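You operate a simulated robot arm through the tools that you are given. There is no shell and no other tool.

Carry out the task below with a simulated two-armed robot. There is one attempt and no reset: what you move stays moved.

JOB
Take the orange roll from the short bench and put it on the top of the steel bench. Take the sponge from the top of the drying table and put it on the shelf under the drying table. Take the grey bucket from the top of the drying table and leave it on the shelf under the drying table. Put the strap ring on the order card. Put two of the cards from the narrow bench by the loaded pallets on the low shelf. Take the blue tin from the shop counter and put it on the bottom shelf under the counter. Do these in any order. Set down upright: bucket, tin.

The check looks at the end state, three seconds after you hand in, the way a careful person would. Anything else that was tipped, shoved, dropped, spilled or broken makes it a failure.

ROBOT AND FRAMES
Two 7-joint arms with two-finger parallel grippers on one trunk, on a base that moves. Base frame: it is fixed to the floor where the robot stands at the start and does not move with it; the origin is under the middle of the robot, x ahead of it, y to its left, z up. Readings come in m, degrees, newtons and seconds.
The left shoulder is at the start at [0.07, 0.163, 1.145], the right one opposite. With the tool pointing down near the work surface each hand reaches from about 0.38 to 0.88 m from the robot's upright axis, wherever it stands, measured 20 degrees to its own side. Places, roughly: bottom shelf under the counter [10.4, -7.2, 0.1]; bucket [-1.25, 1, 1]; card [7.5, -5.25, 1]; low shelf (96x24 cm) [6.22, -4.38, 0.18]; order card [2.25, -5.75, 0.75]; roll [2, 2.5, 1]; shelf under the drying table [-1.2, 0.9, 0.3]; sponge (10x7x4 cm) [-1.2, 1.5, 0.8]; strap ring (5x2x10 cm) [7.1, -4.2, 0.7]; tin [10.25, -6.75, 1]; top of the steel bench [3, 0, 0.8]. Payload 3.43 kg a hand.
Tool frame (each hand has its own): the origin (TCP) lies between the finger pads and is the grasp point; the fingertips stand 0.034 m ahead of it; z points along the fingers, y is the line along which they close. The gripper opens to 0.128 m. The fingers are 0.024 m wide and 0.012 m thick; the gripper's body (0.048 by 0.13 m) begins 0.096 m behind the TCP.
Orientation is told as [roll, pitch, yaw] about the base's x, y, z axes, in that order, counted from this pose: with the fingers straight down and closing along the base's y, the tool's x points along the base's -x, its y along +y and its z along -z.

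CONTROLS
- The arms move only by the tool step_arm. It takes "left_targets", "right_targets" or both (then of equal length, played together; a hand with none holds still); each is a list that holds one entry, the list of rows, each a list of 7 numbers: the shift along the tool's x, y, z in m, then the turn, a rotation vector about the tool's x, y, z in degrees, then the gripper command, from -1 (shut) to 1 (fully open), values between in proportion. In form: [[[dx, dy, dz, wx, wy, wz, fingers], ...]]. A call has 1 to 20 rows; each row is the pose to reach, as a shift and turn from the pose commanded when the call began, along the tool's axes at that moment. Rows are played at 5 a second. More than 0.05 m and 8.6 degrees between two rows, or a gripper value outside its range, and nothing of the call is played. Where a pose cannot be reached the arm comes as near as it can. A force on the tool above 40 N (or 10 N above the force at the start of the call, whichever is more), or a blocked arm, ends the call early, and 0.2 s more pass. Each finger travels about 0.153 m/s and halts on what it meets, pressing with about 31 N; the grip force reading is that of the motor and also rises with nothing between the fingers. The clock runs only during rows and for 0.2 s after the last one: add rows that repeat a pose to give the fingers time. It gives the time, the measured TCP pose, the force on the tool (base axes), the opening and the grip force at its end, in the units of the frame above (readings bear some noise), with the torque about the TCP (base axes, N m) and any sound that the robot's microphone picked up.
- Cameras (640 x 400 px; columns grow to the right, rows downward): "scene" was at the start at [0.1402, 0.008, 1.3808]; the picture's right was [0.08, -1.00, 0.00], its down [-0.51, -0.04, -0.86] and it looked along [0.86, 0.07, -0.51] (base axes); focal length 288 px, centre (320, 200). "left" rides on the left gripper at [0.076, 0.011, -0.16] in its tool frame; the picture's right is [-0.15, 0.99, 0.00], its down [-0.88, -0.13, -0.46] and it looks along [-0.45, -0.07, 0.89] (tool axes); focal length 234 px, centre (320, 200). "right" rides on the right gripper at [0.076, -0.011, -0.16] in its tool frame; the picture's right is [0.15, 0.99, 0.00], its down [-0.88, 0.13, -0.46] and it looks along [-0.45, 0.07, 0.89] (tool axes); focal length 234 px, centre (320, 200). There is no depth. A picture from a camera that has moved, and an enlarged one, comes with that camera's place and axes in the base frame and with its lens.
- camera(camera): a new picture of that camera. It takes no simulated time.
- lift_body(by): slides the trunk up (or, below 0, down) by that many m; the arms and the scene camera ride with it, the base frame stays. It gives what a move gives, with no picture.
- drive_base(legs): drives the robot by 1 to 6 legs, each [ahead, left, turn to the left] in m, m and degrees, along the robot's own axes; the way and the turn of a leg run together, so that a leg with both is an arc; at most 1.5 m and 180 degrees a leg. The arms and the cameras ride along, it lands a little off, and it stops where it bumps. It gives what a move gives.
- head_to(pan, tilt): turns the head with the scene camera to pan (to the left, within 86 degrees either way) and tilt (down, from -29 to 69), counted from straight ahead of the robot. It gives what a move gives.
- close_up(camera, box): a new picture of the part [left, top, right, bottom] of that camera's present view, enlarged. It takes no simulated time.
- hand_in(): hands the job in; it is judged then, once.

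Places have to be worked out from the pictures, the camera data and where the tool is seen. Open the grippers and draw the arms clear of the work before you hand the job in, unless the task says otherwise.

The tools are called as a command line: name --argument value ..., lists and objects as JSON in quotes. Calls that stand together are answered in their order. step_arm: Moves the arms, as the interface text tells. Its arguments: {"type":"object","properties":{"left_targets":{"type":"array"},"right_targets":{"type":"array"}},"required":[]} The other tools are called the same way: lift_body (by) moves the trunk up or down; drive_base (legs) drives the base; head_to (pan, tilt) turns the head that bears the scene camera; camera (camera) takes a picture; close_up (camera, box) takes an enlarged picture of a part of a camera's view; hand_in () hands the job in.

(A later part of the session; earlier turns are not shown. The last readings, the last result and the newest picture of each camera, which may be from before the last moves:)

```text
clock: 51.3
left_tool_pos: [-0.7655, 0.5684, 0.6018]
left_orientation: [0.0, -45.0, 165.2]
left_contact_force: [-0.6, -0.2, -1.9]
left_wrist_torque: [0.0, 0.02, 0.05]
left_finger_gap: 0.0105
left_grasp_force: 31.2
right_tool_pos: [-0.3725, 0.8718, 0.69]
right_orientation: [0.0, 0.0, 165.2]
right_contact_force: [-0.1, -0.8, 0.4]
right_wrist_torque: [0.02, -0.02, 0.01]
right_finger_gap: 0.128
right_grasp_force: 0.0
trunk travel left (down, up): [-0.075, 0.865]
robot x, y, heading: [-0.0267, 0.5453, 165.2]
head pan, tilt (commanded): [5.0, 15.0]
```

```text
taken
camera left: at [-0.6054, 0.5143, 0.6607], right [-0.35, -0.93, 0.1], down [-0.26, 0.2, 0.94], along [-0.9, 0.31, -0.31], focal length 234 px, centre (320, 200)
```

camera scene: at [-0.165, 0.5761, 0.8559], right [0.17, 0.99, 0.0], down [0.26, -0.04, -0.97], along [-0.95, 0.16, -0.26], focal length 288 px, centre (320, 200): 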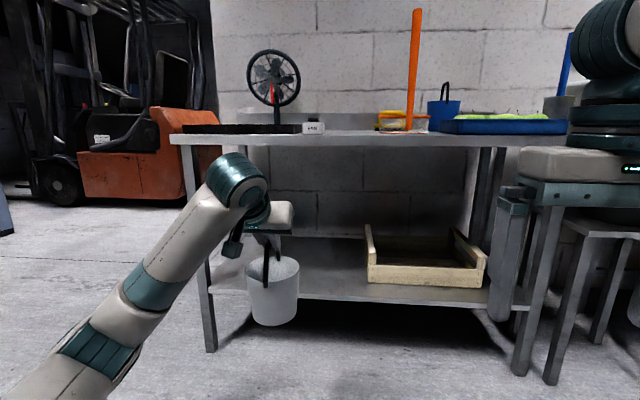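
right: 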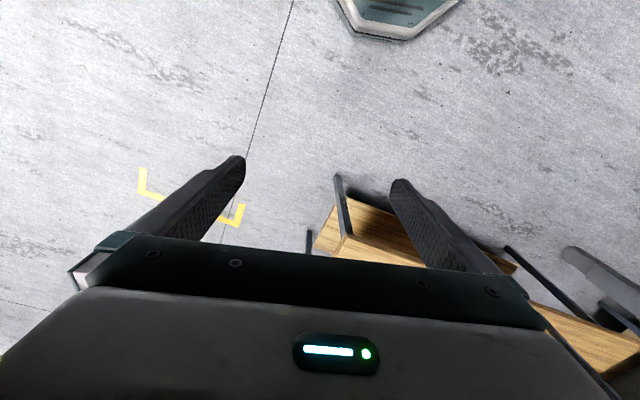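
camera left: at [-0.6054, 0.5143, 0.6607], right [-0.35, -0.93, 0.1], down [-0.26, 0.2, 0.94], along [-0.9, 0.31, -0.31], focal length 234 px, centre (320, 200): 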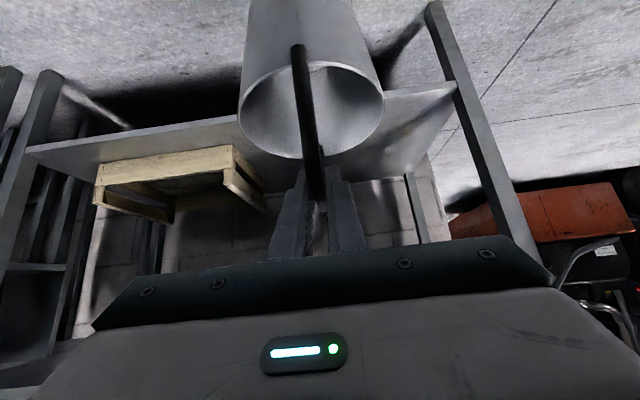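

Shelf top ≈0.295, bucket bottom ≈0.42 now. I lower the trunk 0.07 m more and the arm 0.03 m so the wrist stays below/outside the table edge, then drive forward in a short leg.

lift_body --by -0.07

step_arm --left_targets '[[[0.01, 0, 0.01, 0, 0, 0, -1], [0.018, 0, 0.018, 0, 0, 0, -1], [0.018, 0, 0.018, 0, 0, 0, -1]]]'

drive_base --legs '[[0.2, 0, 0]]'

camera --camera "scene"

camera --camera "left"

```text
clock: 52.4
left_tool_pos: [-0.7642, 0.5684, 0.5319]
left_orientation: [0.0, -44.9, 165.3]
left_contact_force: [0.3, -0.2, -2.1]
left_wrist_torque: [0.05, -0.02, 0.01]
left_finger_gap: 0.0102
left_grasp_force: 30.6
right_tool_pos: [-0.3716, 0.8705, 0.6204]
right_orientation: [0.0, 0.0, 165.2]
right_contact_force: [-0.3, -0.6, 0.5]
right_wrist_torque: [-0.01, 0.0, 0.0]
right_finger_gap: 0.1279
right_grasp_force: 0.0
trunk travel left (down, up): [-0.005, 0.935]
robot x, y, heading: [-0.0271, 0.546, 165.1]
head pan, tilt (commanded): [5.0, 15.0]
```

```text
clock: 53.2
left_tool_pos: [-0.7639, 0.5698, 0.5056]
left_orientation: [0.0, -44.9, 165.2]
left_contact_force: [0.8, 1.9, -1.3]
left_wrist_torque: [0.03, -0.02, -0.02]
left_finger_gap: 0.0106
left_grasp_force: 31.2
right_tool_pos: [-0.3722, 0.8703, 0.6196]
right_orientation: [0.0, 0.0, 165.2]
right_contact_force: [0.4, -0.5, 0.6]
right_wrist_torque: [-0.03, 0.02, -0.03]
right_finger_gap: 0.1279
right_grasp_force: 0.2
trunk travel left (down, up): [-0.005, 0.935]
robot x, y, heading: [-0.0223, 0.5469, 165.1]
head pan, tilt (commanded): [5.0, 15.0]
```

```text
clock: 54.8
left_tool_pos: [-0.9578, 0.6188, 0.5053]
left_orientation: [0.0, -45.1, 165.3]
left_contact_force: [-0.5, -0.2, -1.1]
left_wrist_torque: [0.01, -0.03, 0.02]
left_finger_gap: 0.0102
left_grasp_force: 30.5
right_tool_pos: [-0.5682, 0.9219, 0.6198]
right_orientation: [0.0, 0.1, 165.4]
right_contact_force: [0.2, 0.1, 0.6]
right_wrist_torque: [-0.01, 0.01, 0.01]
right_finger_gap: 0.1281
right_grasp_force: 0.0
trunk travel left (down, up): [-0.005, 0.935]
robot x, y, heading: [-0.2188, 0.5992, 165.2]
head pan, tilt (commanded): [5.0, 15.0]
```

```text
taken
camera scene: at [-0.3591, 0.6271, 0.7859], right [0.17, 0.99, 0.0], down [0.26, -0.04, -0.97], along [-0.95, 0.16, -0.26], focal length 288 px, centre (320, 200)
```

scene: 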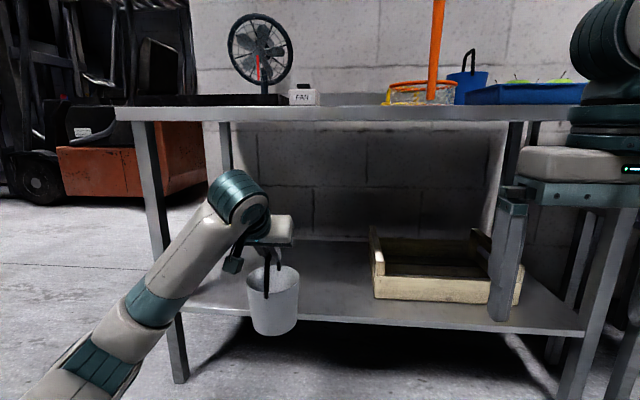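

```text
taken
camera left: at [-0.7993, 0.5646, 0.5653], right [-0.35, -0.93, 0.1], down [-0.26, 0.2, 0.94], along [-0.9, 0.31, -0.31], focal length 234 px, centre (320, 200)
```

left: 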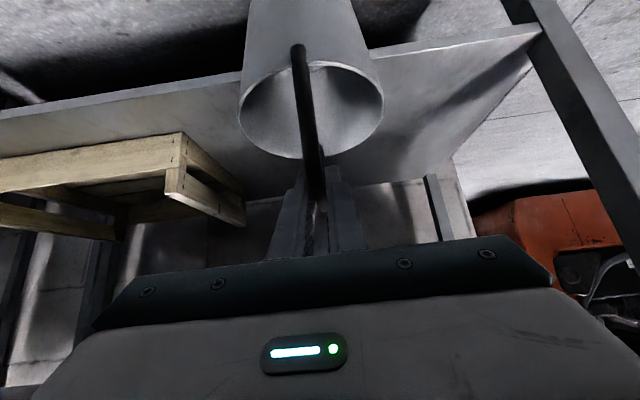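

Wrist top is ≈0.69, well below the slab underside (≈0.79), and the bucket bottom (≈0.32) is above the shelf (≈0.29). I drive forward 0.2 m to bring the bucket over the shelf.

drive_base --legs '[[0.2, 0, 0]]'

camera --camera "scene"

camera --camera "left"

```text
clock: 56.4
left_tool_pos: [-1.1524, 0.6679, 0.5048]
left_orientation: [0.0, -44.9, 165.4]
left_contact_force: [-0.9, -0.4, -0.4]
left_wrist_torque: [-0.03, -0.02, -0.01]
left_finger_gap: 0.0104
left_grasp_force: 31.0
right_tool_pos: [-0.761, 0.9701, 0.6204]
right_orientation: [0.0, 0.0, 165.4]
right_contact_force: [-0.4, -0.4, 1.1]
right_wrist_torque: [-0.04, 0.01, 0.01]
right_finger_gap: 0.1281
right_grasp_force: 0.0
trunk travel left (down, up): [-0.005, 0.935]
robot x, y, heading: [-0.4115, 0.6501, 165.5]
head pan, tilt (commanded): [5.0, 15.0]
```

```text
taken
camera scene: at [-0.5528, 0.6775, 0.7859], right [0.17, 0.99, 0.0], down [0.26, -0.04, -0.97], along [-0.95, 0.16, -0.26], focal length 288 px, centre (320, 200)
```

scene: 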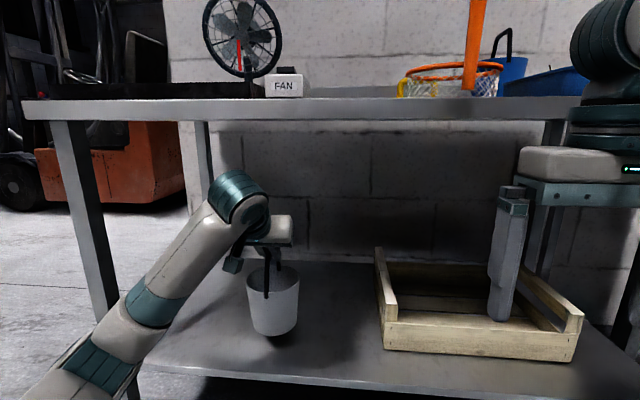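

```text
taken
camera left: at [-0.9929, 0.6143, 0.5653], right [-0.35, -0.93, 0.1], down [-0.26, 0.2, 0.94], along [-0.9, 0.3, -0.31], focal length 234 px, centre (320, 200)
```

left: 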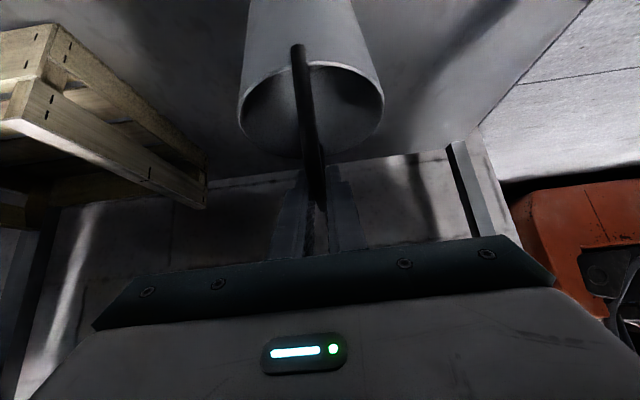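

The bucket hovers ≈2–3 cm over the shelf. I lower it 2.2 cm and check force.

step_arm --left_targets '[[[0.006, 0, 0.006, 0, 0, 0, -1], [0.011, 0, 0.011, 0, 0, 0, -1], [0.0155, 0, 0.0155, 0, 0, 0, -1], [0.0155, 0, 0.0155, 0, 0, 0, -1]]]'

close_up --camera "scene" --box '[200, 200, 360, 360]'

```text
clock: 57.4
left_tool_pos: [-1.1527, 0.6681, 0.4846]
left_orientation: [0.1, -45.0, 165.4]
left_contact_force: [0.0, 0.1, -0.8]
left_wrist_torque: [0.0, 0.0, 0.0]
left_finger_gap: 0.0103
left_grasp_force: 31.4
right_tool_pos: [-0.761, 0.9718, 0.619]
right_orientation: [0.0, 0.0, 165.5]
right_contact_force: [-0.9, -0.1, -0.1]
right_wrist_torque: [0.01, -0.02, 0.01]
right_finger_gap: 0.1279
right_grasp_force: 0.0
trunk travel left (down, up): [-0.005, 0.935]
robot x, y, heading: [-0.4105, 0.6468, 165.3]
head pan, tilt (commanded): [5.0, 15.0]
```

```text
2.50 times, centred on (280, 280) of scene
camera zoom: at [-0.5529, 0.6775, 0.786], right [0.17, 0.99, 0.0], down [0.26, -0.04, -0.97], along [-0.95, 0.16, -0.26], focal length 720 px, centre (420, 0)
```

zoom: 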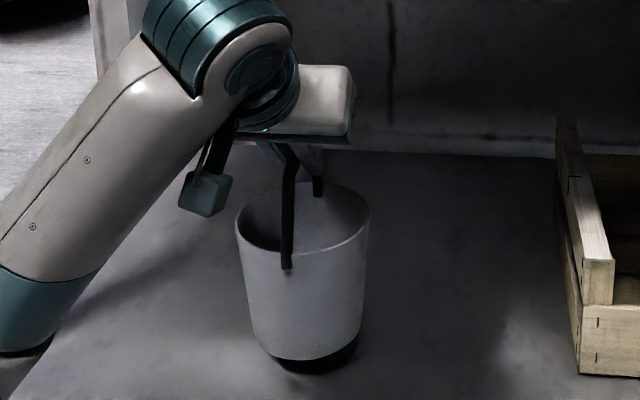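

There is still a small gap below the bucket (shadow). I lower in 4–5 mm steps watching the force.

step_arm --left_targets '[[[0.002, 0, 0.002, 0, 0, 0, -1], [0.004, 0, 0.004, 0, 0, 0, -1], [0.004, 0, 0.004, 0, 0, 0, -1]]]'

step_arm --left_targets '[[[0.0015, 0, 0.0015, 0, 0, 0, -1], [0.003, 0, 0.003, 0, 0, 0, -1], [0.003, 0, 0.003, 0, 0, 0, -1]]]'

close_up --camera "scene" --box '[200, 200, 360, 360]'

```text
clock: 58.2
left_tool_pos: [-1.152, 0.669, 0.478]
left_orientation: [0.0, -45.1, 165.3]
left_contact_force: [-0.4, -0.4, -2.4]
left_wrist_torque: [-0.05, -0.04, -0.02]
left_finger_gap: 0.0107
left_grasp_force: 30.6
right_tool_pos: [-0.7611, 0.9708, 0.6197]
right_orientation: [0.0, 0.0, 165.5]
right_contact_force: [0.2, -0.2, 0.1]
right_wrist_torque: [0.04, 0.01, -0.01]
right_finger_gap: 0.1282
right_grasp_force: 0.0
trunk travel left (down, up): [-0.005, 0.935]
robot x, y, heading: [-0.4134, 0.6479, 165.4]
head pan, tilt (commanded): [5.0, 15.0]
```

```text
clock: 59.0
left_tool_pos: [-1.1514, 0.6684, 0.474]
left_orientation: [0.0, -45.0, 165.4]
left_contact_force: [-0.6, 0.0, -0.8]
left_wrist_torque: [0.02, 0.0, -0.01]
left_finger_gap: 0.0107
left_grasp_force: 31.3
right_tool_pos: [-0.7598, 0.9713, 0.6193]
right_orientation: [0.0, -0.1, 165.4]
right_contact_force: [0.1, 0.3, -0.1]
right_wrist_torque: [0.03, -0.01, -0.01]
right_finger_gap: 0.1282
right_grasp_force: 0.1
trunk travel left (down, up): [-0.005, 0.935]
robot x, y, heading: [-0.411, 0.6517, 165.3]
head pan, tilt (commanded): [5.0, 15.0]
```

```text
2.50 times, centred on (280, 280) of scene
camera zoom: at [-0.5529, 0.6775, 0.786], right [0.17, 0.99, 0.0], down [0.26, -0.04, -0.97], along [-0.95, 0.16, -0.26], focal length 720 px, centre (420, 0)
```

zoom: 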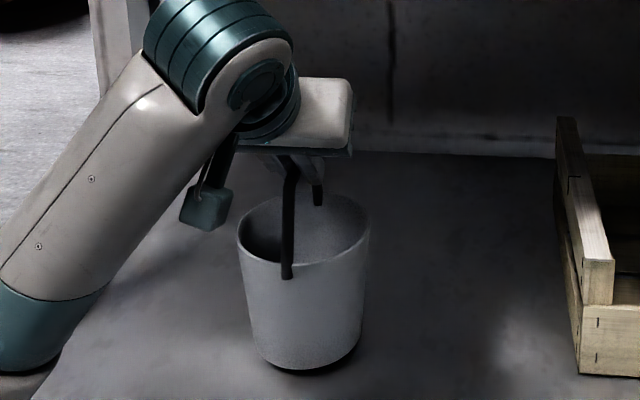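

Nearly touching; no contact force yet. Two more small lowering steps.

step_arm --left_targets '[[[0.0015, 0, 0.0015, 0, 0, 0, -1], [0.003, 0, 0.003, 0, 0, 0, -1], [0.003, 0, 0.003, 0, 0, 0, -1]]]'

step_arm --left_targets '[[[0.001, 0, 0.001, 0, 0, 0, -1], [0.002, 0, 0.002, 0, 0, 0, -1], [0.002, 0, 0.002, 0, 0, 0, -1]]]'

close_up --camera "scene" --box '[200, 200, 360, 360]'

```text
clock: 59.8
left_tool_pos: [-1.1513, 0.6686, 0.4696]
left_orientation: [0.0, -45.0, 165.4]
left_contact_force: [1.0, -0.6, -1.1]
left_wrist_torque: [-0.01, 0.01, 0.0]
left_finger_gap: 0.0103
left_grasp_force: 31.3
right_tool_pos: [-0.7609, 0.9708, 0.6197]
right_orientation: [0.0, -0.1, 165.4]
right_contact_force: [0.2, 0.5, 0.2]
right_wrist_torque: [0.01, -0.01, 0.01]
right_finger_gap: 0.1282
right_grasp_force: 0.1
trunk travel left (down, up): [-0.005, 0.935]
robot x, y, heading: [-0.4128, 0.6487, 165.5]
head pan, tilt (commanded): [5.0, 15.0]
```

```text
clock: 60.6
left_tool_pos: [-1.1522, 0.6696, 0.4668]
left_orientation: [0.0, -45.0, 165.4]
left_contact_force: [-0.6, -0.2, -1.0]
left_wrist_torque: [-0.03, -0.01, -0.03]
left_finger_gap: 0.0106
left_grasp_force: 31.3
right_tool_pos: [-0.7611, 0.9718, 0.6201]
right_orientation: [0.0, 0.0, 165.3]
right_contact_force: [-0.3, 0.0, -0.5]
right_wrist_torque: [-0.01, 0.02, 0.01]
right_finger_gap: 0.1281
right_grasp_force: 0.2
trunk travel left (down, up): [-0.005, 0.935]
robot x, y, heading: [-0.4106, 0.6486, 165.4]
head pan, tilt (commanded): [5.0, 15.0]
```

```text
2.50 times, centred on (280, 280) of scene
camera zoom: at [-0.5529, 0.6775, 0.786], right [0.17, 0.99, 0.0], down [0.26, -0.04, -0.97], along [-0.95, 0.16, -0.26], focal length 720 px, centre (420, 0)
```

zoom: 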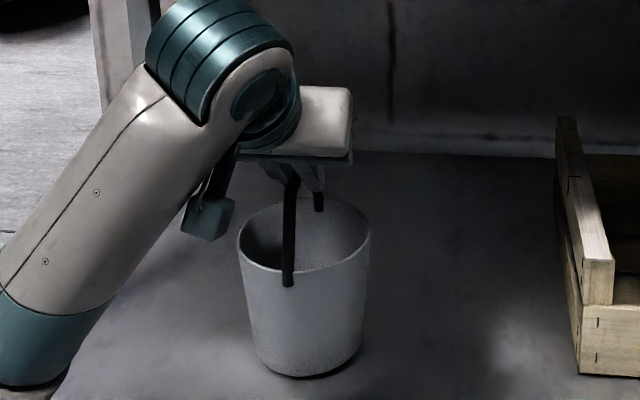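

The shadow has nearly closed. Continue 3 mm at a time until the force shows contact.

step_arm --left_targets '[[[0.001, 0, 0.001, 0, 0, 0, -1], [0.002, 0, 0.002, 0, 0, 0, -1], [0.002, 0, 0.002, 0, 0, 0, -1]]]'

step_arm --left_targets '[[[0.001, 0, 0.001, 0, 0, 0, -1], [0.002, 0, 0.002, 0, 0, 0, -1], [0.002, 0, 0.002, 0, 0, 0, -1]]]'

close_up --camera "scene" --box '[200, 200, 360, 360]'

```text
clock: 61.4
left_tool_pos: [-1.1515, 0.6677, 0.4639]
left_orientation: [0.0, -45.0, 165.4]
left_contact_force: [-0.4, 0.9, -1.9]
left_wrist_torque: [-0.01, -0.05, -0.01]
left_finger_gap: 0.0104
left_grasp_force: 30.9
right_tool_pos: [-0.7615, 0.971, 0.618]
right_orientation: [0.0, 0.0, 165.4]
right_contact_force: [-0.2, -0.8, 0.3]
right_wrist_torque: [0.03, -0.01, 0.0]
right_finger_gap: 0.1282
right_grasp_force: 0.1
trunk travel left (down, up): [-0.005, 0.935]
robot x, y, heading: [-0.4106, 0.6472, 165.4]
head pan, tilt (commanded): [5.0, 15.0]
```

```text
clock: 62.2
left_tool_pos: [-1.1521, 0.6679, 0.4608]
left_orientation: [0.0, -45.0, 165.4]
left_contact_force: [-1.0, 0.2, -0.5]
left_wrist_torque: [-0.02, 0.1, 0.03]
left_finger_gap: 0.0104
left_grasp_force: 30.9
right_tool_pos: [-0.7616, 0.9702, 0.6193]
right_orientation: [0.0, -0.1, 165.4]
right_contact_force: [-1.1, 0.4, 0.4]
right_wrist_torque: [-0.01, -0.04, -0.02]
right_finger_gap: 0.128
right_grasp_force: 0.1
trunk travel left (down, up): [-0.005, 0.935]
robot x, y, heading: [-0.4122, 0.6477, 165.3]
head pan, tilt (commanded): [5.0, 15.0]
```

```text
2.50 times, centred on (280, 280) of scene
camera zoom: at [-0.5528, 0.6775, 0.786], right [0.17, 0.99, 0.0], down [0.26, -0.04, -0.97], along [-0.95, 0.16, -0.26], focal length 720 px, centre (420, 0)
```

zoom: 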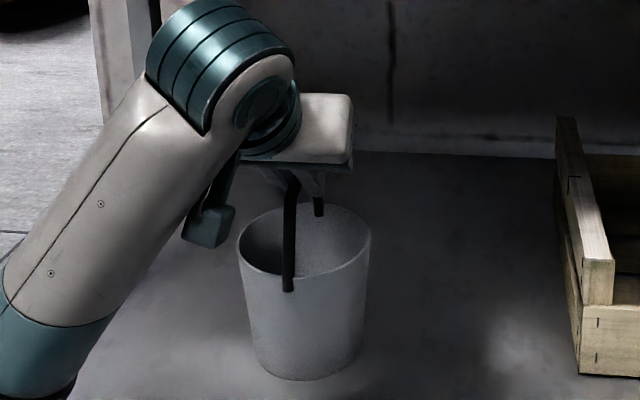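

Looks in contact or within a millimetre or two. One more 2 mm step to confirm with force.

step_arm --left_targets '[[[0.0008, 0, 0.0008, 0, 0, 0, -1], [0.0016, 0, 0.0016, 0, 0, 0, -1], [0.0016, 0, 0.0016, 0, 0, 0, -1]]]'

close_up --camera "scene" --box '[200, 200, 360, 360]'

```text
clock: 63.0
left_tool_pos: [-1.1511, 0.6682, 0.4626]
left_orientation: [-0.1, -45.2, 165.3]
left_contact_force: [0.2, 0.3, 15.1]
left_wrist_torque: [-0.19, -0.69, 0.05]
left_finger_gap: 0.0104
left_grasp_force: 31.2
right_tool_pos: [-0.7605, 0.9717, 0.6207]
right_orientation: [0.0, -0.1, 165.4]
right_contact_force: [-0.5, -0.2, 0.1]
right_wrist_torque: [0.0, -0.03, 0.02]
right_finger_gap: 0.128
right_grasp_force: 0.0
trunk travel left (down, up): [-0.005, 0.935]
robot x, y, heading: [-0.4144, 0.6461, 165.3]
head pan, tilt (commanded): [5.0, 15.0]
```

```text
2.50 times, centred on (280, 280) of scene
camera zoom: at [-0.5518, 0.6775, 0.7864], right [0.17, 0.99, 0.0], down [0.25, -0.04, -0.97], along [-0.95, 0.16, -0.26], focal length 720 px, centre (420, 0)
```

zoom: 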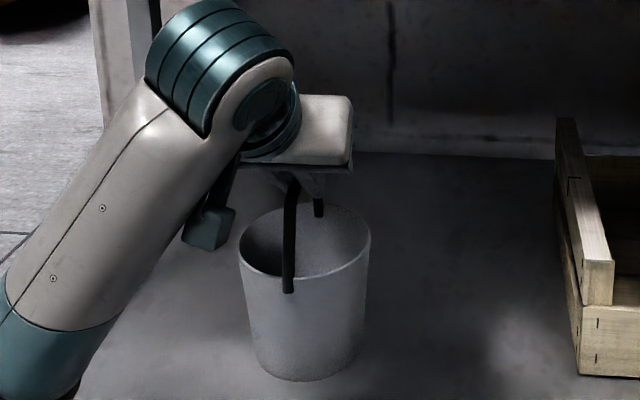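

Contact (15 N). I relieve it by ~1.5 mm, open the fingers partly, and withdraw straight back along the fingers.

step_arm --left_targets '[[[-0.001, 0, -0.001, 0, 0, 0, -1], [-0.001, 0, -0.001, 0, 0, 0, -0.8], [-0.001, 0, -0.001, 0, 0, 0, -0.4], [-0.001, 0, -0.001, 0, 0, 0, 0.1], [-0.001, 0, -0.001, 0, 0, 0, 0.4], [-0.001, 0, -0.001, 0, 0, 0, 0.4]]]'

camera --camera "left"

camera --camera "scene"

```text
clock: 64.4
left_tool_pos: [-1.1522, 0.669, 0.4602]
left_orientation: [0.0, -45.0, 165.4]
left_contact_force: [0.2, 0.0, 0.0]
left_wrist_torque: [0.02, -0.03, 0.02]
left_finger_gap: 0.0896
left_grasp_force: 0.0
right_tool_pos: [-0.7613, 0.9711, 0.6203]
right_orientation: [0.1, 0.0, 165.5]
right_contact_force: [-0.5, 0.9, 0.9]
right_wrist_torque: [-0.01, -0.03, 0.03]
right_finger_gap: 0.128
right_grasp_force: 0.0
trunk travel left (down, up): [-0.005, 0.935]
robot x, y, heading: [-0.4134, 0.6517, 165.5]
head pan, tilt (commanded): [5.0, 15.0]
```

```text
taken
camera left: at [-0.993, 0.6142, 0.5199], right [-0.35, -0.93, 0.1], down [-0.26, 0.2, 0.94], along [-0.9, 0.3, -0.31], focal length 234 px, centre (320, 200)
```

left: 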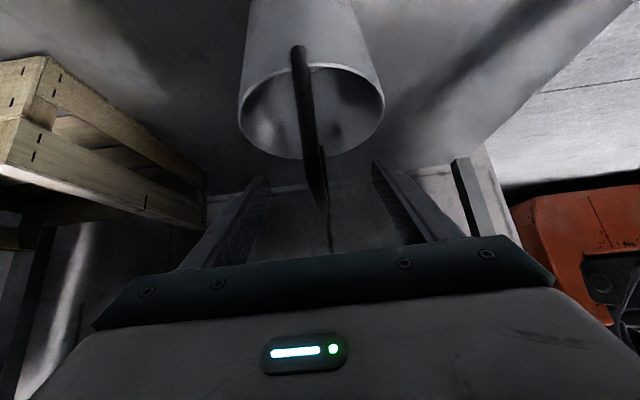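

```text
taken
camera scene: at [-0.5528, 0.6775, 0.786], right [0.17, 0.99, 0.0], down [0.26, -0.04, -0.97], along [-0.95, 0.16, -0.26], focal length 288 px, centre (320, 200)
```

scene: 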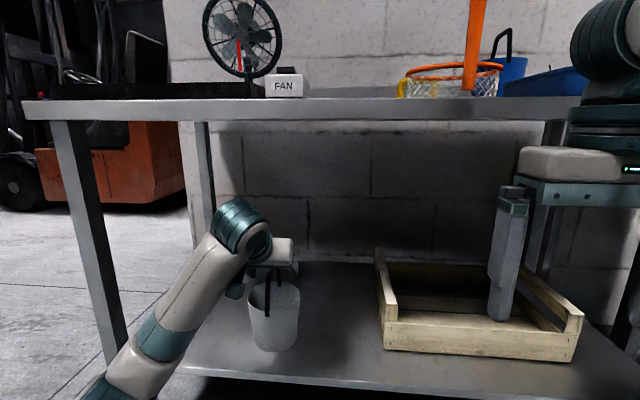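

The bucket stands upright on the shelf, fingers open. I withdraw the hand back along its axis.

step_arm --left_targets '[[[0, 0, -0.025, 0, 0, 0, 0.4], [0, 0, -0.05, 0, 0, 0, 0.4], [0, 0, -0.075, 0, 0, 0, 0.4], [0, 0, -0.1, 0, 0, 0, 0.4], [0, 0, -0.1, 0, 0, 0, 0.4]]]'

drive_base --legs '[[-0.45, 0, 0]]'

camera --camera "scene"

```text
clock: 65.6
left_tool_pos: [-1.0834, 0.6494, 0.5312]
left_orientation: [-0.1, -45.0, 165.3]
left_contact_force: [-0.2, 0.3, -0.3]
left_wrist_torque: [-0.03, 0.0, 0.0]
left_finger_gap: 0.0896
left_grasp_force: 0.0
right_tool_pos: [-0.7608, 0.9704, 0.6201]
right_orientation: [0.0, 0.0, 165.4]
right_contact_force: [-0.2, -0.7, 0.7]
right_wrist_torque: [-0.01, -0.02, 0.01]
right_finger_gap: 0.1283
right_grasp_force: 0.0
trunk travel left (down, up): [-0.005, 0.935]
robot x, y, heading: [-0.4122, 0.6501, 165.4]
head pan, tilt (commanded): [5.0, 15.0]
```

```text
clock: 68.3
left_tool_pos: [-0.65, 0.5366, 0.5314]
left_orientation: [0.0, -45.0, 165.4]
left_contact_force: [0.0, -0.4, 0.1]
left_wrist_torque: [0.0, -0.01, -0.04]
left_finger_gap: 0.0895
left_grasp_force: 0.1
right_tool_pos: [-0.3264, 0.8574, 0.62]
right_orientation: [0.0, 0.0, 165.4]
right_contact_force: [1.0, -0.6, -1.2]
right_wrist_torque: [-0.04, 0.02, -0.03]
right_finger_gap: 0.1279
right_grasp_force: 0.1
trunk travel left (down, up): [-0.005, 0.935]
robot x, y, heading: [0.0225, 0.5312, 165.3]
head pan, tilt (commanded): [5.0, 15.0]
```

```text
taken
camera scene: at [-0.1182, 0.5643, 0.786], right [0.17, 0.99, 0.0], down [0.26, -0.04, -0.97], along [-0.95, 0.16, -0.26], focal length 288 px, centre (320, 200)
```

scene: 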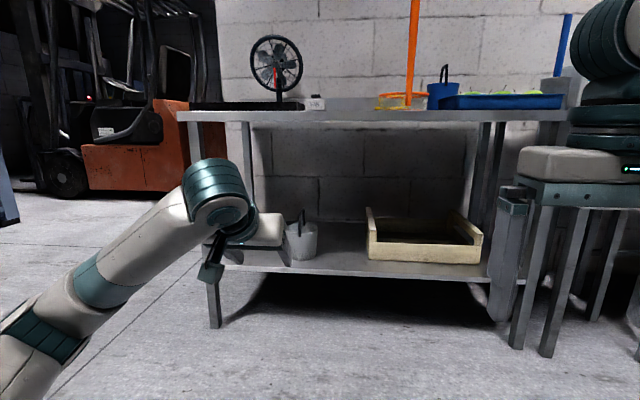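

The bucket stands upright on the shelf. Next the sponge: I raise the trunk back up, then bring the left hand back to a neutral vertical pose close to the body.

lift_body --by 0.4

lift_body --by 0.22

step_arm --left_targets '[[[0.009, 0.0075, -0.0265, 0, 5.6, 0, 0.4], [0.018, 0.015, -0.053, 0, 11.2, 0, 0.5], [0.0265, 0.0225, -0.08, 0, 16.9, 0, 0.6], [0.035, 0.03, -0.106, 0, 22.5, 0, 0.7], [0.044, 0.0375, -0.132, 0, 28.1, 0, 0.8], [0.053, 0.045, -0.159, 0, 33.8, 0, 0.9], [0.062, 0.0525, -0.186, 0, 39.4, 0, 1], [0.0707, 0.06, -0.212, 0, 45, 0, 1], [0.0707, 0.06, -0.212, 0, 45, 0, 1]]]'

drive_base --legs '[[0, -0.325, 0]]'

head_to --pan -15 --tilt 25

camera --camera "scene"

```text
clock: 72.2
left_tool_pos: [-0.6496, 0.5363, 0.9318]
left_orientation: [0.1, -45.1, 165.4]
left_contact_force: [0.2, -0.3, -0.2]
left_wrist_torque: [0.02, 0.03, 0.01]
left_finger_gap: 0.0897
left_grasp_force: 0.1
right_tool_pos: [-0.3275, 0.8584, 1.0196]
right_orientation: [0.0, 0.0, 165.4]
right_contact_force: [0.5, 0.9, -0.5]
right_wrist_torque: [0.0, 0.02, 0.0]
right_finger_gap: 0.1278
right_grasp_force: 0.1
trunk travel left (down, up): [-0.405, 0.535]
robot x, y, heading: [0.0251, 0.5377, 165.5]
head pan, tilt (commanded): [5.0, 15.0]
```

```text
clock: 74.5
left_tool_pos: [-0.6495, 0.5358, 1.151]
left_orientation: [0.0, -45.0, 165.4]
left_contact_force: [1.5, 0.2, 0.3]
left_wrist_torque: [0.01, 0.03, 0.0]
left_finger_gap: 0.0893
left_grasp_force: 0.1
right_tool_pos: [-0.3266, 0.8574, 1.2399]
right_orientation: [-0.1, 0.0, 165.4]
right_contact_force: [-0.6, 0.6, -0.1]
right_wrist_torque: [-0.01, 0.01, 0.01]
right_finger_gap: 0.128
right_grasp_force: 0.1
trunk travel left (down, up): [-0.625, 0.315]
robot x, y, heading: [0.0218, 0.538, 165.3]
head pan, tilt (commanded): [5.0, 15.0]
```

```text
clock: 76.5
left_tool_pos: [-0.4704, 0.4282, 1.2517]
left_orientation: [0.0, 0.1, 165.4]
left_contact_force: [0.2, -0.1, 0.7]
left_wrist_torque: [0.01, -0.04, 0.01]
left_finger_gap: 0.128
left_grasp_force: 0.1
right_tool_pos: [-0.3288, 0.8582, 1.2402]
right_orientation: [0.0, 0.0, 165.5]
right_contact_force: [0.1, 0.6, -0.6]
right_wrist_torque: [-0.01, 0.01, -0.01]
right_finger_gap: 0.1278
right_grasp_force: 0.0
trunk travel left (down, up): [-0.625, 0.315]
robot x, y, heading: [0.0234, 0.5346, 165.4]
head pan, tilt (commanded): [5.0, 15.0]
```

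```text
clock: 78.6
left_tool_pos: [-0.3886, 0.7432, 1.2517]
left_orientation: [0.0, 0.0, 165.3]
left_contact_force: [0.9, 0.0, 1.0]
left_wrist_torque: [0.0, -0.01, -0.03]
left_finger_gap: 0.1279
left_grasp_force: 0.1
right_tool_pos: [-0.2447, 1.1709, 1.2402]
right_orientation: [0.0, 0.0, 165.3]
right_contact_force: [0.2, -0.1, 0.3]
right_wrist_torque: [0.01, 0.04, 0.0]
right_finger_gap: 0.1279
right_grasp_force: 0.1
trunk travel left (down, up): [-0.625, 0.315]
robot x, y, heading: [0.1062, 0.848, 165.5]
head pan, tilt (commanded): [5.0, 15.0]
```

```text
clock: 79.5
left_tool_pos: [-0.3904, 0.742, 1.2511]
left_orientation: [0.0, 0.0, 165.3]
left_contact_force: [0.1, -0.7, 0.3]
left_wrist_torque: [0.0, -0.04, -0.02]
left_finger_gap: 0.1282
left_grasp_force: 0.1
right_tool_pos: [-0.2444, 1.1723, 1.2391]
right_orientation: [0.1, 0.1, 165.4]
right_contact_force: [0.3, 0.0, 0.2]
right_wrist_torque: [-0.04, -0.01, 0.01]
right_finger_gap: 0.128
right_grasp_force: 0.1
trunk travel left (down, up): [-0.625, 0.315]
robot x, y, heading: [0.1042, 0.8508, 165.2]
head pan, tilt (commanded): [-15.0, 25.0]
```

```text
taken
camera scene: at [-0.0244, 0.9076, 1.3898], right [0.49, 0.87, 0.0], down [0.37, -0.21, -0.91], along [-0.79, 0.45, -0.42], focal length 288 px, centre (320, 200)
```

scene: 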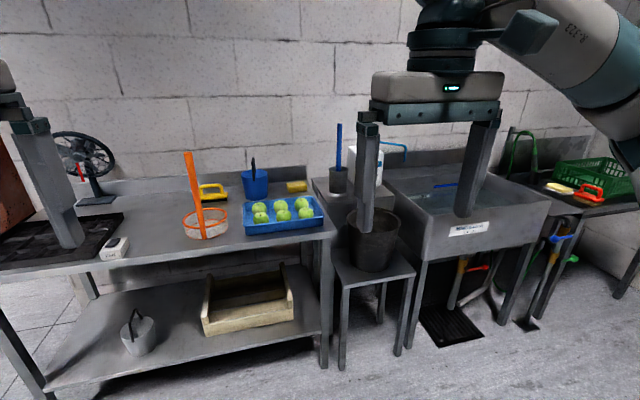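

The bucket on the shelf looks fine. I drive forward 0.6 m toward the sponge end of the table and look again.

drive_base --legs '[[0.6, 0, 0]]'

head_to --pan -25 --tilt 35

camera --camera "scene"

camera --camera "right"

```text
clock: 82.9
left_tool_pos: [-0.9777, 0.8933, 1.2519]
left_orientation: [0.0, 0.0, 165.6]
left_contact_force: [0.8, 0.3, 0.2]
left_wrist_torque: [0.0, 0.01, 0.01]
left_finger_gap: 0.128
left_grasp_force: 0.1
right_tool_pos: [-0.8347, 1.3241, 1.2395]
right_orientation: [0.1, 0.0, 165.4]
right_contact_force: [0.4, -0.1, -0.3]
right_wrist_torque: [0.01, -0.01, 0.03]
right_finger_gap: 0.128
right_grasp_force: 0.0
trunk travel left (down, up): [-0.625, 0.315]
robot x, y, heading: [-0.4851, 1.0002, 165.5]
head pan, tilt (commanded): [-15.0, 25.0]
```

```text
clock: 83.6
left_tool_pos: [-0.9784, 0.8937, 1.251]
left_orientation: [0.1, 0.0, 165.5]
left_contact_force: [0.3, -0.2, -0.4]
left_wrist_torque: [0.04, 0.01, -0.02]
left_finger_gap: 0.1281
left_grasp_force: 0.0
right_tool_pos: [-0.8341, 1.3228, 1.2395]
right_orientation: [0.0, 0.0, 165.7]
right_contact_force: [-0.3, 0.3, 0.5]
right_wrist_torque: [0.0, 0.02, -0.02]
right_finger_gap: 0.1281
right_grasp_force: 0.1
trunk travel left (down, up): [-0.625, 0.315]
robot x, y, heading: [-0.4867, 1.0009, 165.5]
head pan, tilt (commanded): [-25.0, 35.0]
```

```text
taken
camera scene: at [-0.6016, 1.0712, 1.374], right [0.64, 0.77, 0.0], down [0.44, -0.36, -0.82], along [-0.63, 0.52, -0.57], focal length 288 px, centre (320, 200)
```

scene: 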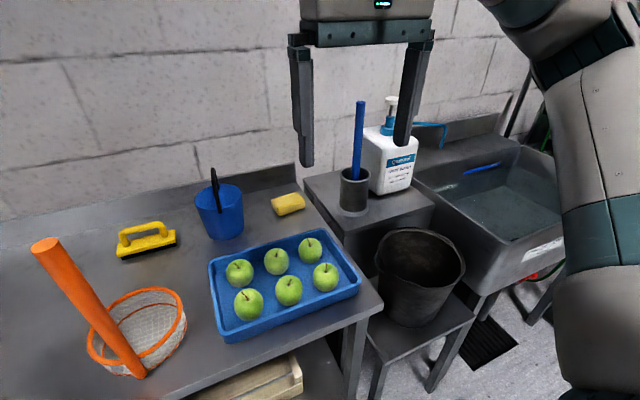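

```text
taken
camera right: at [-0.7584, 1.3161, 1.3995], right [-0.11, -0.99, 0.0], down [-0.89, 0.09, 0.46], along [-0.45, 0.05, -0.89], focal length 234 px, centre (320, 200)
```

right: 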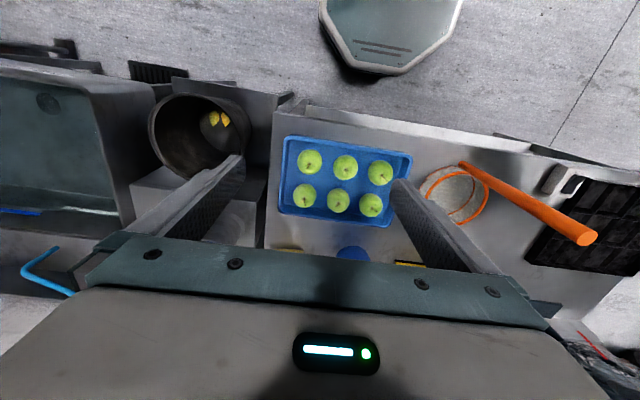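

I zoom on the sponge to get its exact place and orientation.

close_up --camera "scene" --box '[230, 170, 340, 240]'

```text
5.71 times, centred on (285, 205) of scene
camera zoom: at [-0.6016, 1.0712, 1.374], right [0.64, 0.77, 0.0], down [0.44, -0.36, -0.82], along [-0.63, 0.52, -0.57], focal length 1645 px, centre (520, 171)
```

zoom: 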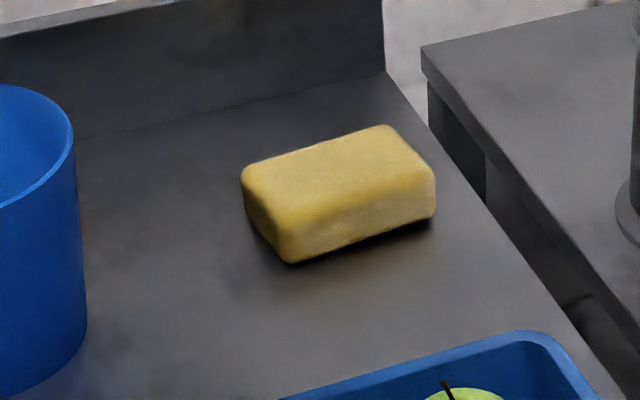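

Sponge centre ≈(-1.232,1.463), top z≈0.86, long side roughly lateral. I advance 6 cm more for reach and then bring the right hand above it with a 30° pitch (keeps the camera pod clear of the apples).

drive_base --legs '[[0.06, 0, 0]]'

```text
clock: 84.6
left_tool_pos: [-1.0326, 0.9077, 1.2521]
left_orientation: [0.0, 0.0, 165.5]
left_contact_force: [0.1, 0.2, -0.3]
left_wrist_torque: [0.01, -0.04, 0.0]
left_finger_gap: 0.1279
left_grasp_force: 0.1
right_tool_pos: [-0.8893, 1.3384, 1.2394]
right_orientation: [-0.1, -0.1, 165.5]
right_contact_force: [-0.2, 0.0, -0.6]
right_wrist_torque: [0.01, 0.0, 0.0]
right_finger_gap: 0.1277
right_grasp_force: 0.2
trunk travel left (down, up): [-0.625, 0.315]
robot x, y, heading: [-0.5432, 1.0159, 165.4]
head pan, tilt (commanded): [-25.0, 35.0]
```

I move the right hand forward above the sponge (z≈1.14) with the pitch and a small yaw to match the sponge's sides.

step_arm --right_targets '[[[-0.0363, -0.0035, 0.01, -0.17, -3, -0.635, 1], [-0.0726, -0.007, 0.02, -0.34, -6, -1.27, 1], [-0.1089, -0.0105, 0.03, -0.51, -9, -1.9, 1], [-0.1452, -0.014, 0.04, -0.68, -12, -2.54, 1], [-0.1815, -0.0175, 0.05, -0.85, -15, -3.17, 1], [-0.2178, -0.021, 0.06, -1.02, -18, -3.81, 1], [-0.2541, -0.0245, 0.07, -1.19, -21, -4.44, 1], [-0.2904, -0.028, 0.08, -1.36, -24, -5.08, 1], [-0.3267, -0.0315, 0.09, -1.53, -27, -5.7, 1], [-0.363, -0.035, 0.1, -1.7, -29.97, -6.35, 1], [-0.363, -0.035, 0.1, -1.7, -29.97, -6.35, 1]]]'

camera --camera "right"

camera --camera "scene"

```text
clock: 87.0
left_tool_pos: [-1.0337, 0.9073, 1.2509]
left_orientation: [0.1, 0.1, 165.5]
left_contact_force: [-0.2, 0.2, 0.6]
left_wrist_torque: [-0.01, 0.03, -0.01]
left_finger_gap: 0.1281
left_grasp_force: 0.0
right_tool_pos: [-1.2346, 1.4619, 1.1401]
right_orientation: [0.0, -30.2, 172.1]
right_contact_force: [0.0, 0.5, -0.1]
right_wrist_torque: [0.04, 0.01, -0.01]
right_finger_gap: 0.128
right_grasp_force: 0.1
trunk travel left (down, up): [-0.625, 0.315]
robot x, y, heading: [-0.5395, 1.0154, 165.4]
head pan, tilt (commanded): [-25.0, 35.0]
```

```text
taken
camera right: at [-1.0882, 1.4537, 1.2401], right [-0.01, -1.0, -0.07], down [-0.55, -0.06, 0.84], along [-0.84, 0.05, -0.54], focal length 234 px, centre (320, 200)
```

right: 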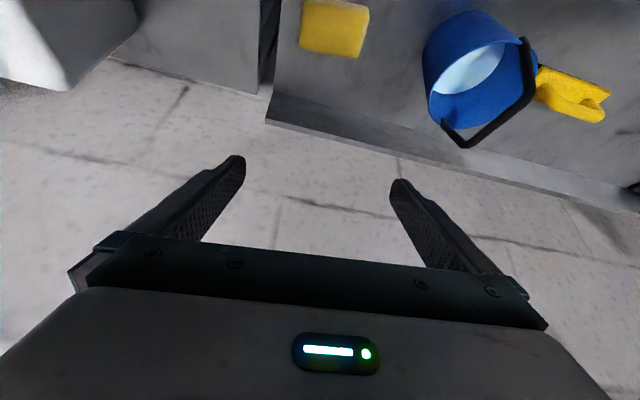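

```text
taken
camera scene: at [-0.6574, 1.0857, 1.3741], right [0.64, 0.77, 0.0], down [0.44, -0.36, -0.82], along [-0.63, 0.52, -0.57], focal length 288 px, centre (320, 200)
```

scene: 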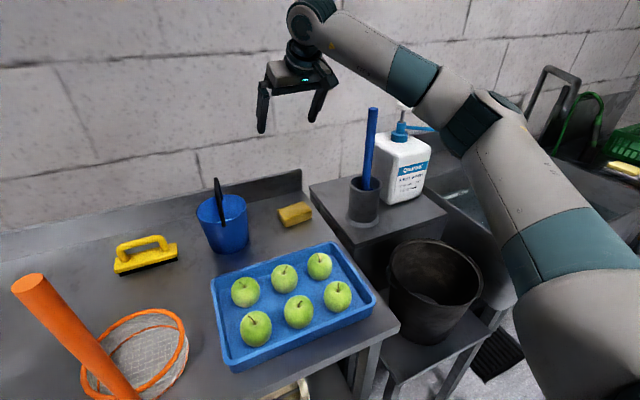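

The hand is above the sponge; the stick in the cup (top z≈1.17) is about 0.13 m from the forearm line. I descend 0.15 m and check.

step_arm --right_targets '[[[0.02, 0, 0.0346, 0, 0, 0, 1], [0.04, 0, 0.0693, 0, 0, 0, 1], [0.06, 0, 0.104, 0, 0, 0, 1], [0.075, 0, 0.13, 0, 0, 0, 1], [0.075, 0, 0.13, 0, 0, 0, 1]]]'

camera --camera "right"

camera --camera "scene"

```text
clock: 88.2
left_tool_pos: [-1.0334, 0.9084, 1.2511]
left_orientation: [0.0, 0.0, 165.5]
left_contact_force: [0.9, 0.2, -0.1]
left_wrist_torque: [0.03, 0.0, 0.0]
left_finger_gap: 0.1281
left_grasp_force: 0.0
right_tool_pos: [-1.233, 1.4632, 0.9895]
right_orientation: [0.0, -30.1, 172.1]
right_contact_force: [1.2, 0.5, 1.0]
right_wrist_torque: [0.0, -0.03, -0.02]
right_finger_gap: 0.1279
right_grasp_force: 0.0
trunk travel left (down, up): [-0.625, 0.315]
robot x, y, heading: [-0.5432, 1.0156, 165.3]
head pan, tilt (commanded): [-25.0, 35.0]
```

```text
taken
camera right: at [-1.0888, 1.4537, 1.09], right [-0.01, -1.0, -0.07], down [-0.55, -0.06, 0.84], along [-0.84, 0.05, -0.54], focal length 234 px, centre (320, 200)
```

right: 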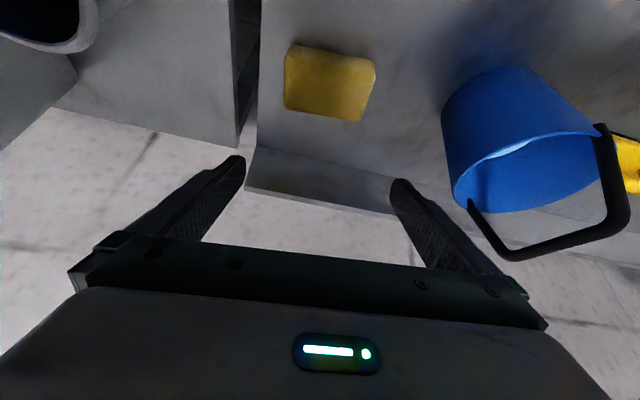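

```text
taken
camera scene: at [-0.6578, 1.0854, 1.3741], right [0.64, 0.77, 0.0], down [0.44, -0.36, -0.82], along [-0.63, 0.52, -0.57], focal length 288 px, centre (320, 200)
```

scene: 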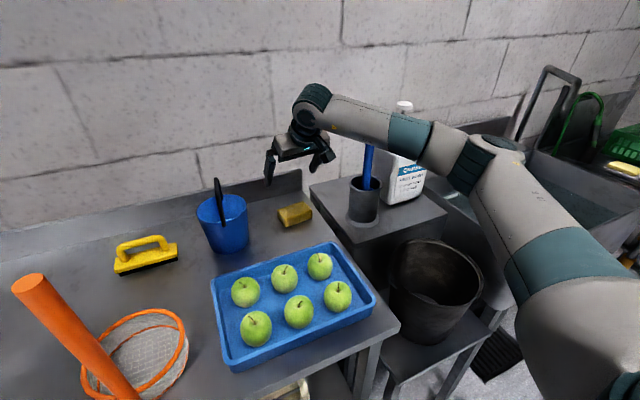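

Alignment checks out (sponge seen at (-1.224,1.4625) from the hand camera). I descend to z≈0.858 and close on the sponge.

step_arm --right_targets '[[[0.018, 0, 0.031, 0, 0, 0, 1], [0.036, 0, 0.062, 0, 0, 0, 1], [0.052, 0, 0.09, 0, 0, 0, 1], [0.0658, 0, 0.114, 0, 0, 0, 1], [0.0658, 0, 0.114, 0, 0, 0, 1]]]'

camera --camera "right"

close_up --camera "scene" --box '[230, 120, 390, 240]'

```text
clock: 89.4
left_tool_pos: [-1.0337, 0.9079, 1.2506]
left_orientation: [0.1, -0.1, 165.5]
left_contact_force: [0.1, 0.5, 0.2]
left_wrist_torque: [-0.02, 0.02, -0.02]
left_finger_gap: 0.1283
left_grasp_force: 0.1
right_tool_pos: [-1.2343, 1.4619, 0.8577]
right_orientation: [0.0, -30.2, 172.0]
right_contact_force: [-0.4, 0.2, 0.2]
right_wrist_torque: [0.0, 0.01, 0.05]
right_finger_gap: 0.128
right_grasp_force: 0.1
trunk travel left (down, up): [-0.625, 0.315]
robot x, y, heading: [-0.5413, 1.0179, 165.6]
head pan, tilt (commanded): [-25.0, 35.0]
```

```text
taken
camera right: at [-1.0889, 1.4535, 0.9588], right [-0.01, -1.0, -0.07], down [-0.55, -0.06, 0.84], along [-0.84, 0.05, -0.54], focal length 234 px, centre (320, 200)
```

right: 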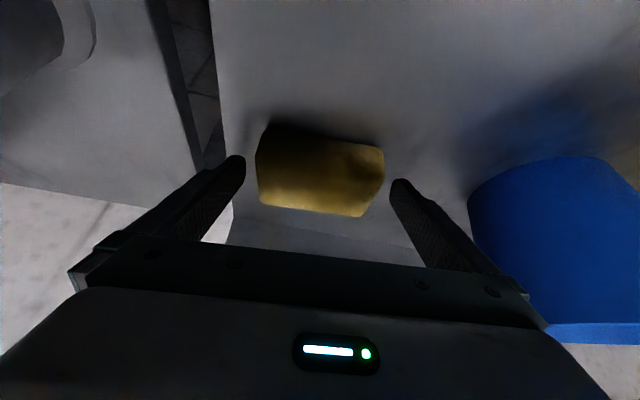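

```text
3.33 times, centred on (310, 180) of scene
camera zoom: at [-0.6578, 1.0855, 1.374], right [0.64, 0.77, 0.0], down [0.44, -0.36, -0.82], along [-0.63, 0.52, -0.57], focal length 960 px, centre (353, 267)
```

zoom: 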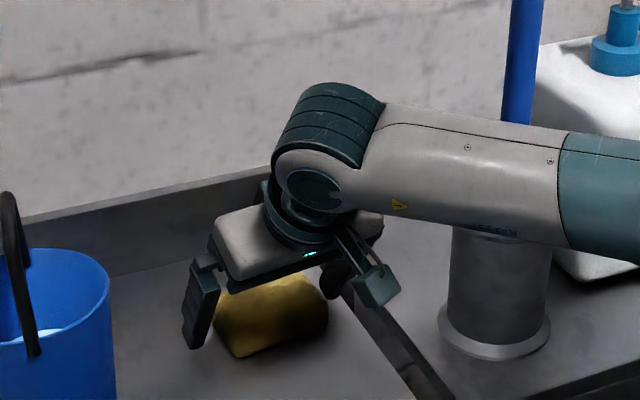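

The sponge is centred between the fingers. I close on it.

step_arm --right_targets '[[[0, 0, 0, 0, 0, 0, 0.6], [0, 0, 0, 0, 0, 0, 0.2], [0, 0, 0, 0, 0, 0, -0.2], [0, 0, 0, 0, 0, 0, -0.6], [0, 0, 0, 0, 0, 0, -1], [0, 0, 0, 0, 0, 0, -1]]]'

camera --camera "right"

```text
clock: 90.8
left_tool_pos: [-1.0336, 0.9088, 1.2512]
left_orientation: [0.1, 0.0, 165.5]
left_contact_force: [0.3, 0.6, 0.0]
left_wrist_torque: [-0.04, 0.02, 0.01]
left_finger_gap: 0.1279
left_grasp_force: 0.2
right_tool_pos: [-1.2341, 1.4629, 0.8598]
right_orientation: [0.0, -30.0, 172.1]
right_contact_force: [0.6, 0.6, -0.2]
right_wrist_torque: [0.02, -0.02, -0.03]
right_finger_gap: 0.0938
right_grasp_force: 31.3
trunk travel left (down, up): [-0.625, 0.315]
robot x, y, heading: [-0.5412, 1.0162, 165.5]
head pan, tilt (commanded): [-25.0, 35.0]
```

```text
taken
camera right: at [-1.0891, 1.4537, 0.9588], right [-0.01, -1.0, -0.07], down [-0.55, -0.06, 0.84], along [-0.84, 0.05, -0.55], focal length 234 px, centre (320, 200)
```

right: 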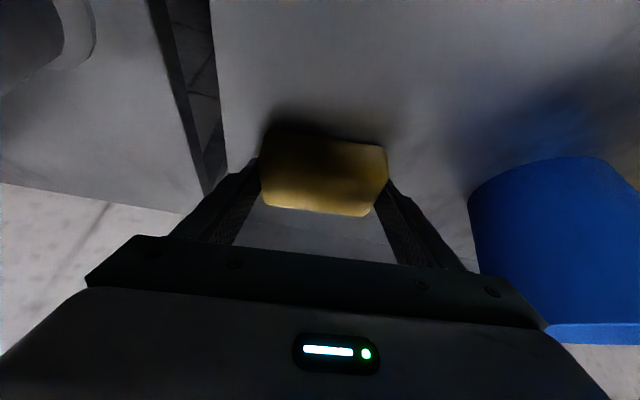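

Sponge gripped (9.4 cm, 31 N). I lift it straight up 0.25 m.

step_arm --right_targets '[[[-0.01, 0, -0.0173, 0, 0, 0, -1], [-0.03, 0, -0.052, 0, 0, 0, -1], [-0.05, 0, -0.0866, 0, 0, 0, -1], [-0.07, 0, -0.121, 0, 0, 0, -1], [-0.09, 0, -0.156, 0, 0, 0, -1], [-0.11, 0, -0.19, 0, 0, 0, -1], [-0.125, 0, -0.2165, 0, 0, 0, -1], [-0.125, 0, -0.2165, 0, 0, 0, -1]]]'

camera --camera "scene"

camera --camera "right"

```text
clock: 92.6
left_tool_pos: [-1.0348, 0.9097, 1.2519]
left_orientation: [0.0, 0.0, 165.4]
left_contact_force: [0.4, -0.6, 1.3]
left_wrist_torque: [0.0, 0.03, 0.0]
left_finger_gap: 0.1278
left_grasp_force: 0.1
right_tool_pos: [-1.2342, 1.4632, 1.1084]
right_orientation: [0.0, -30.1, 172.0]
right_contact_force: [0.2, 0.3, -0.4]
right_wrist_torque: [-0.01, -0.01, -0.02]
right_finger_gap: 0.0939
right_grasp_force: 31.0
trunk travel left (down, up): [-0.625, 0.315]
robot x, y, heading: [-0.5368, 1.0205, 165.7]
head pan, tilt (commanded): [-25.0, 35.0]
```

```text
taken
camera scene: at [-0.6584, 1.0862, 1.3739], right [0.64, 0.77, 0.0], down [0.44, -0.36, -0.82], along [-0.63, 0.52, -0.57], focal length 288 px, centre (320, 200)
```

scene: 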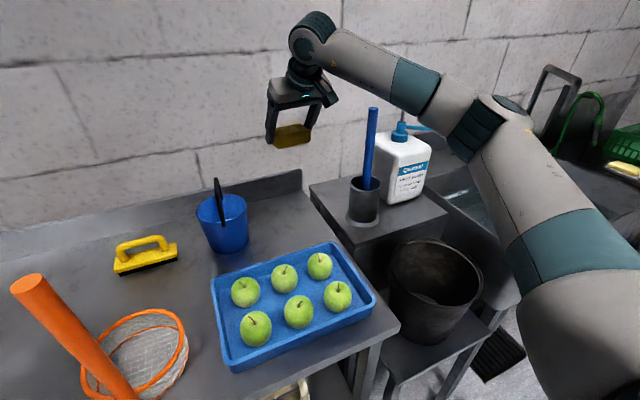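

```text
taken
camera right: at [-1.0882, 1.4549, 1.2087], right [-0.01, -1.0, -0.07], down [-0.55, -0.05, 0.83], along [-0.84, 0.05, -0.55], focal length 234 px, centre (320, 200)
```

right: 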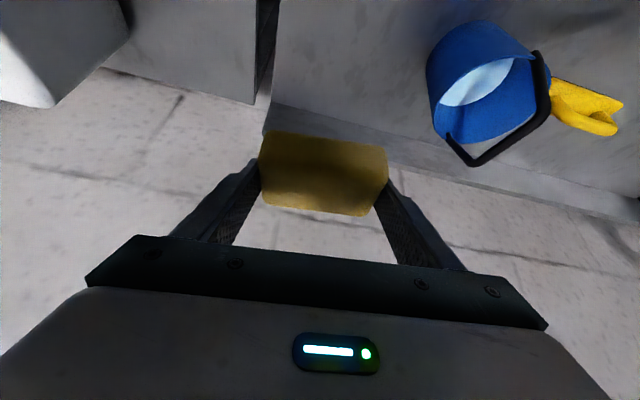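

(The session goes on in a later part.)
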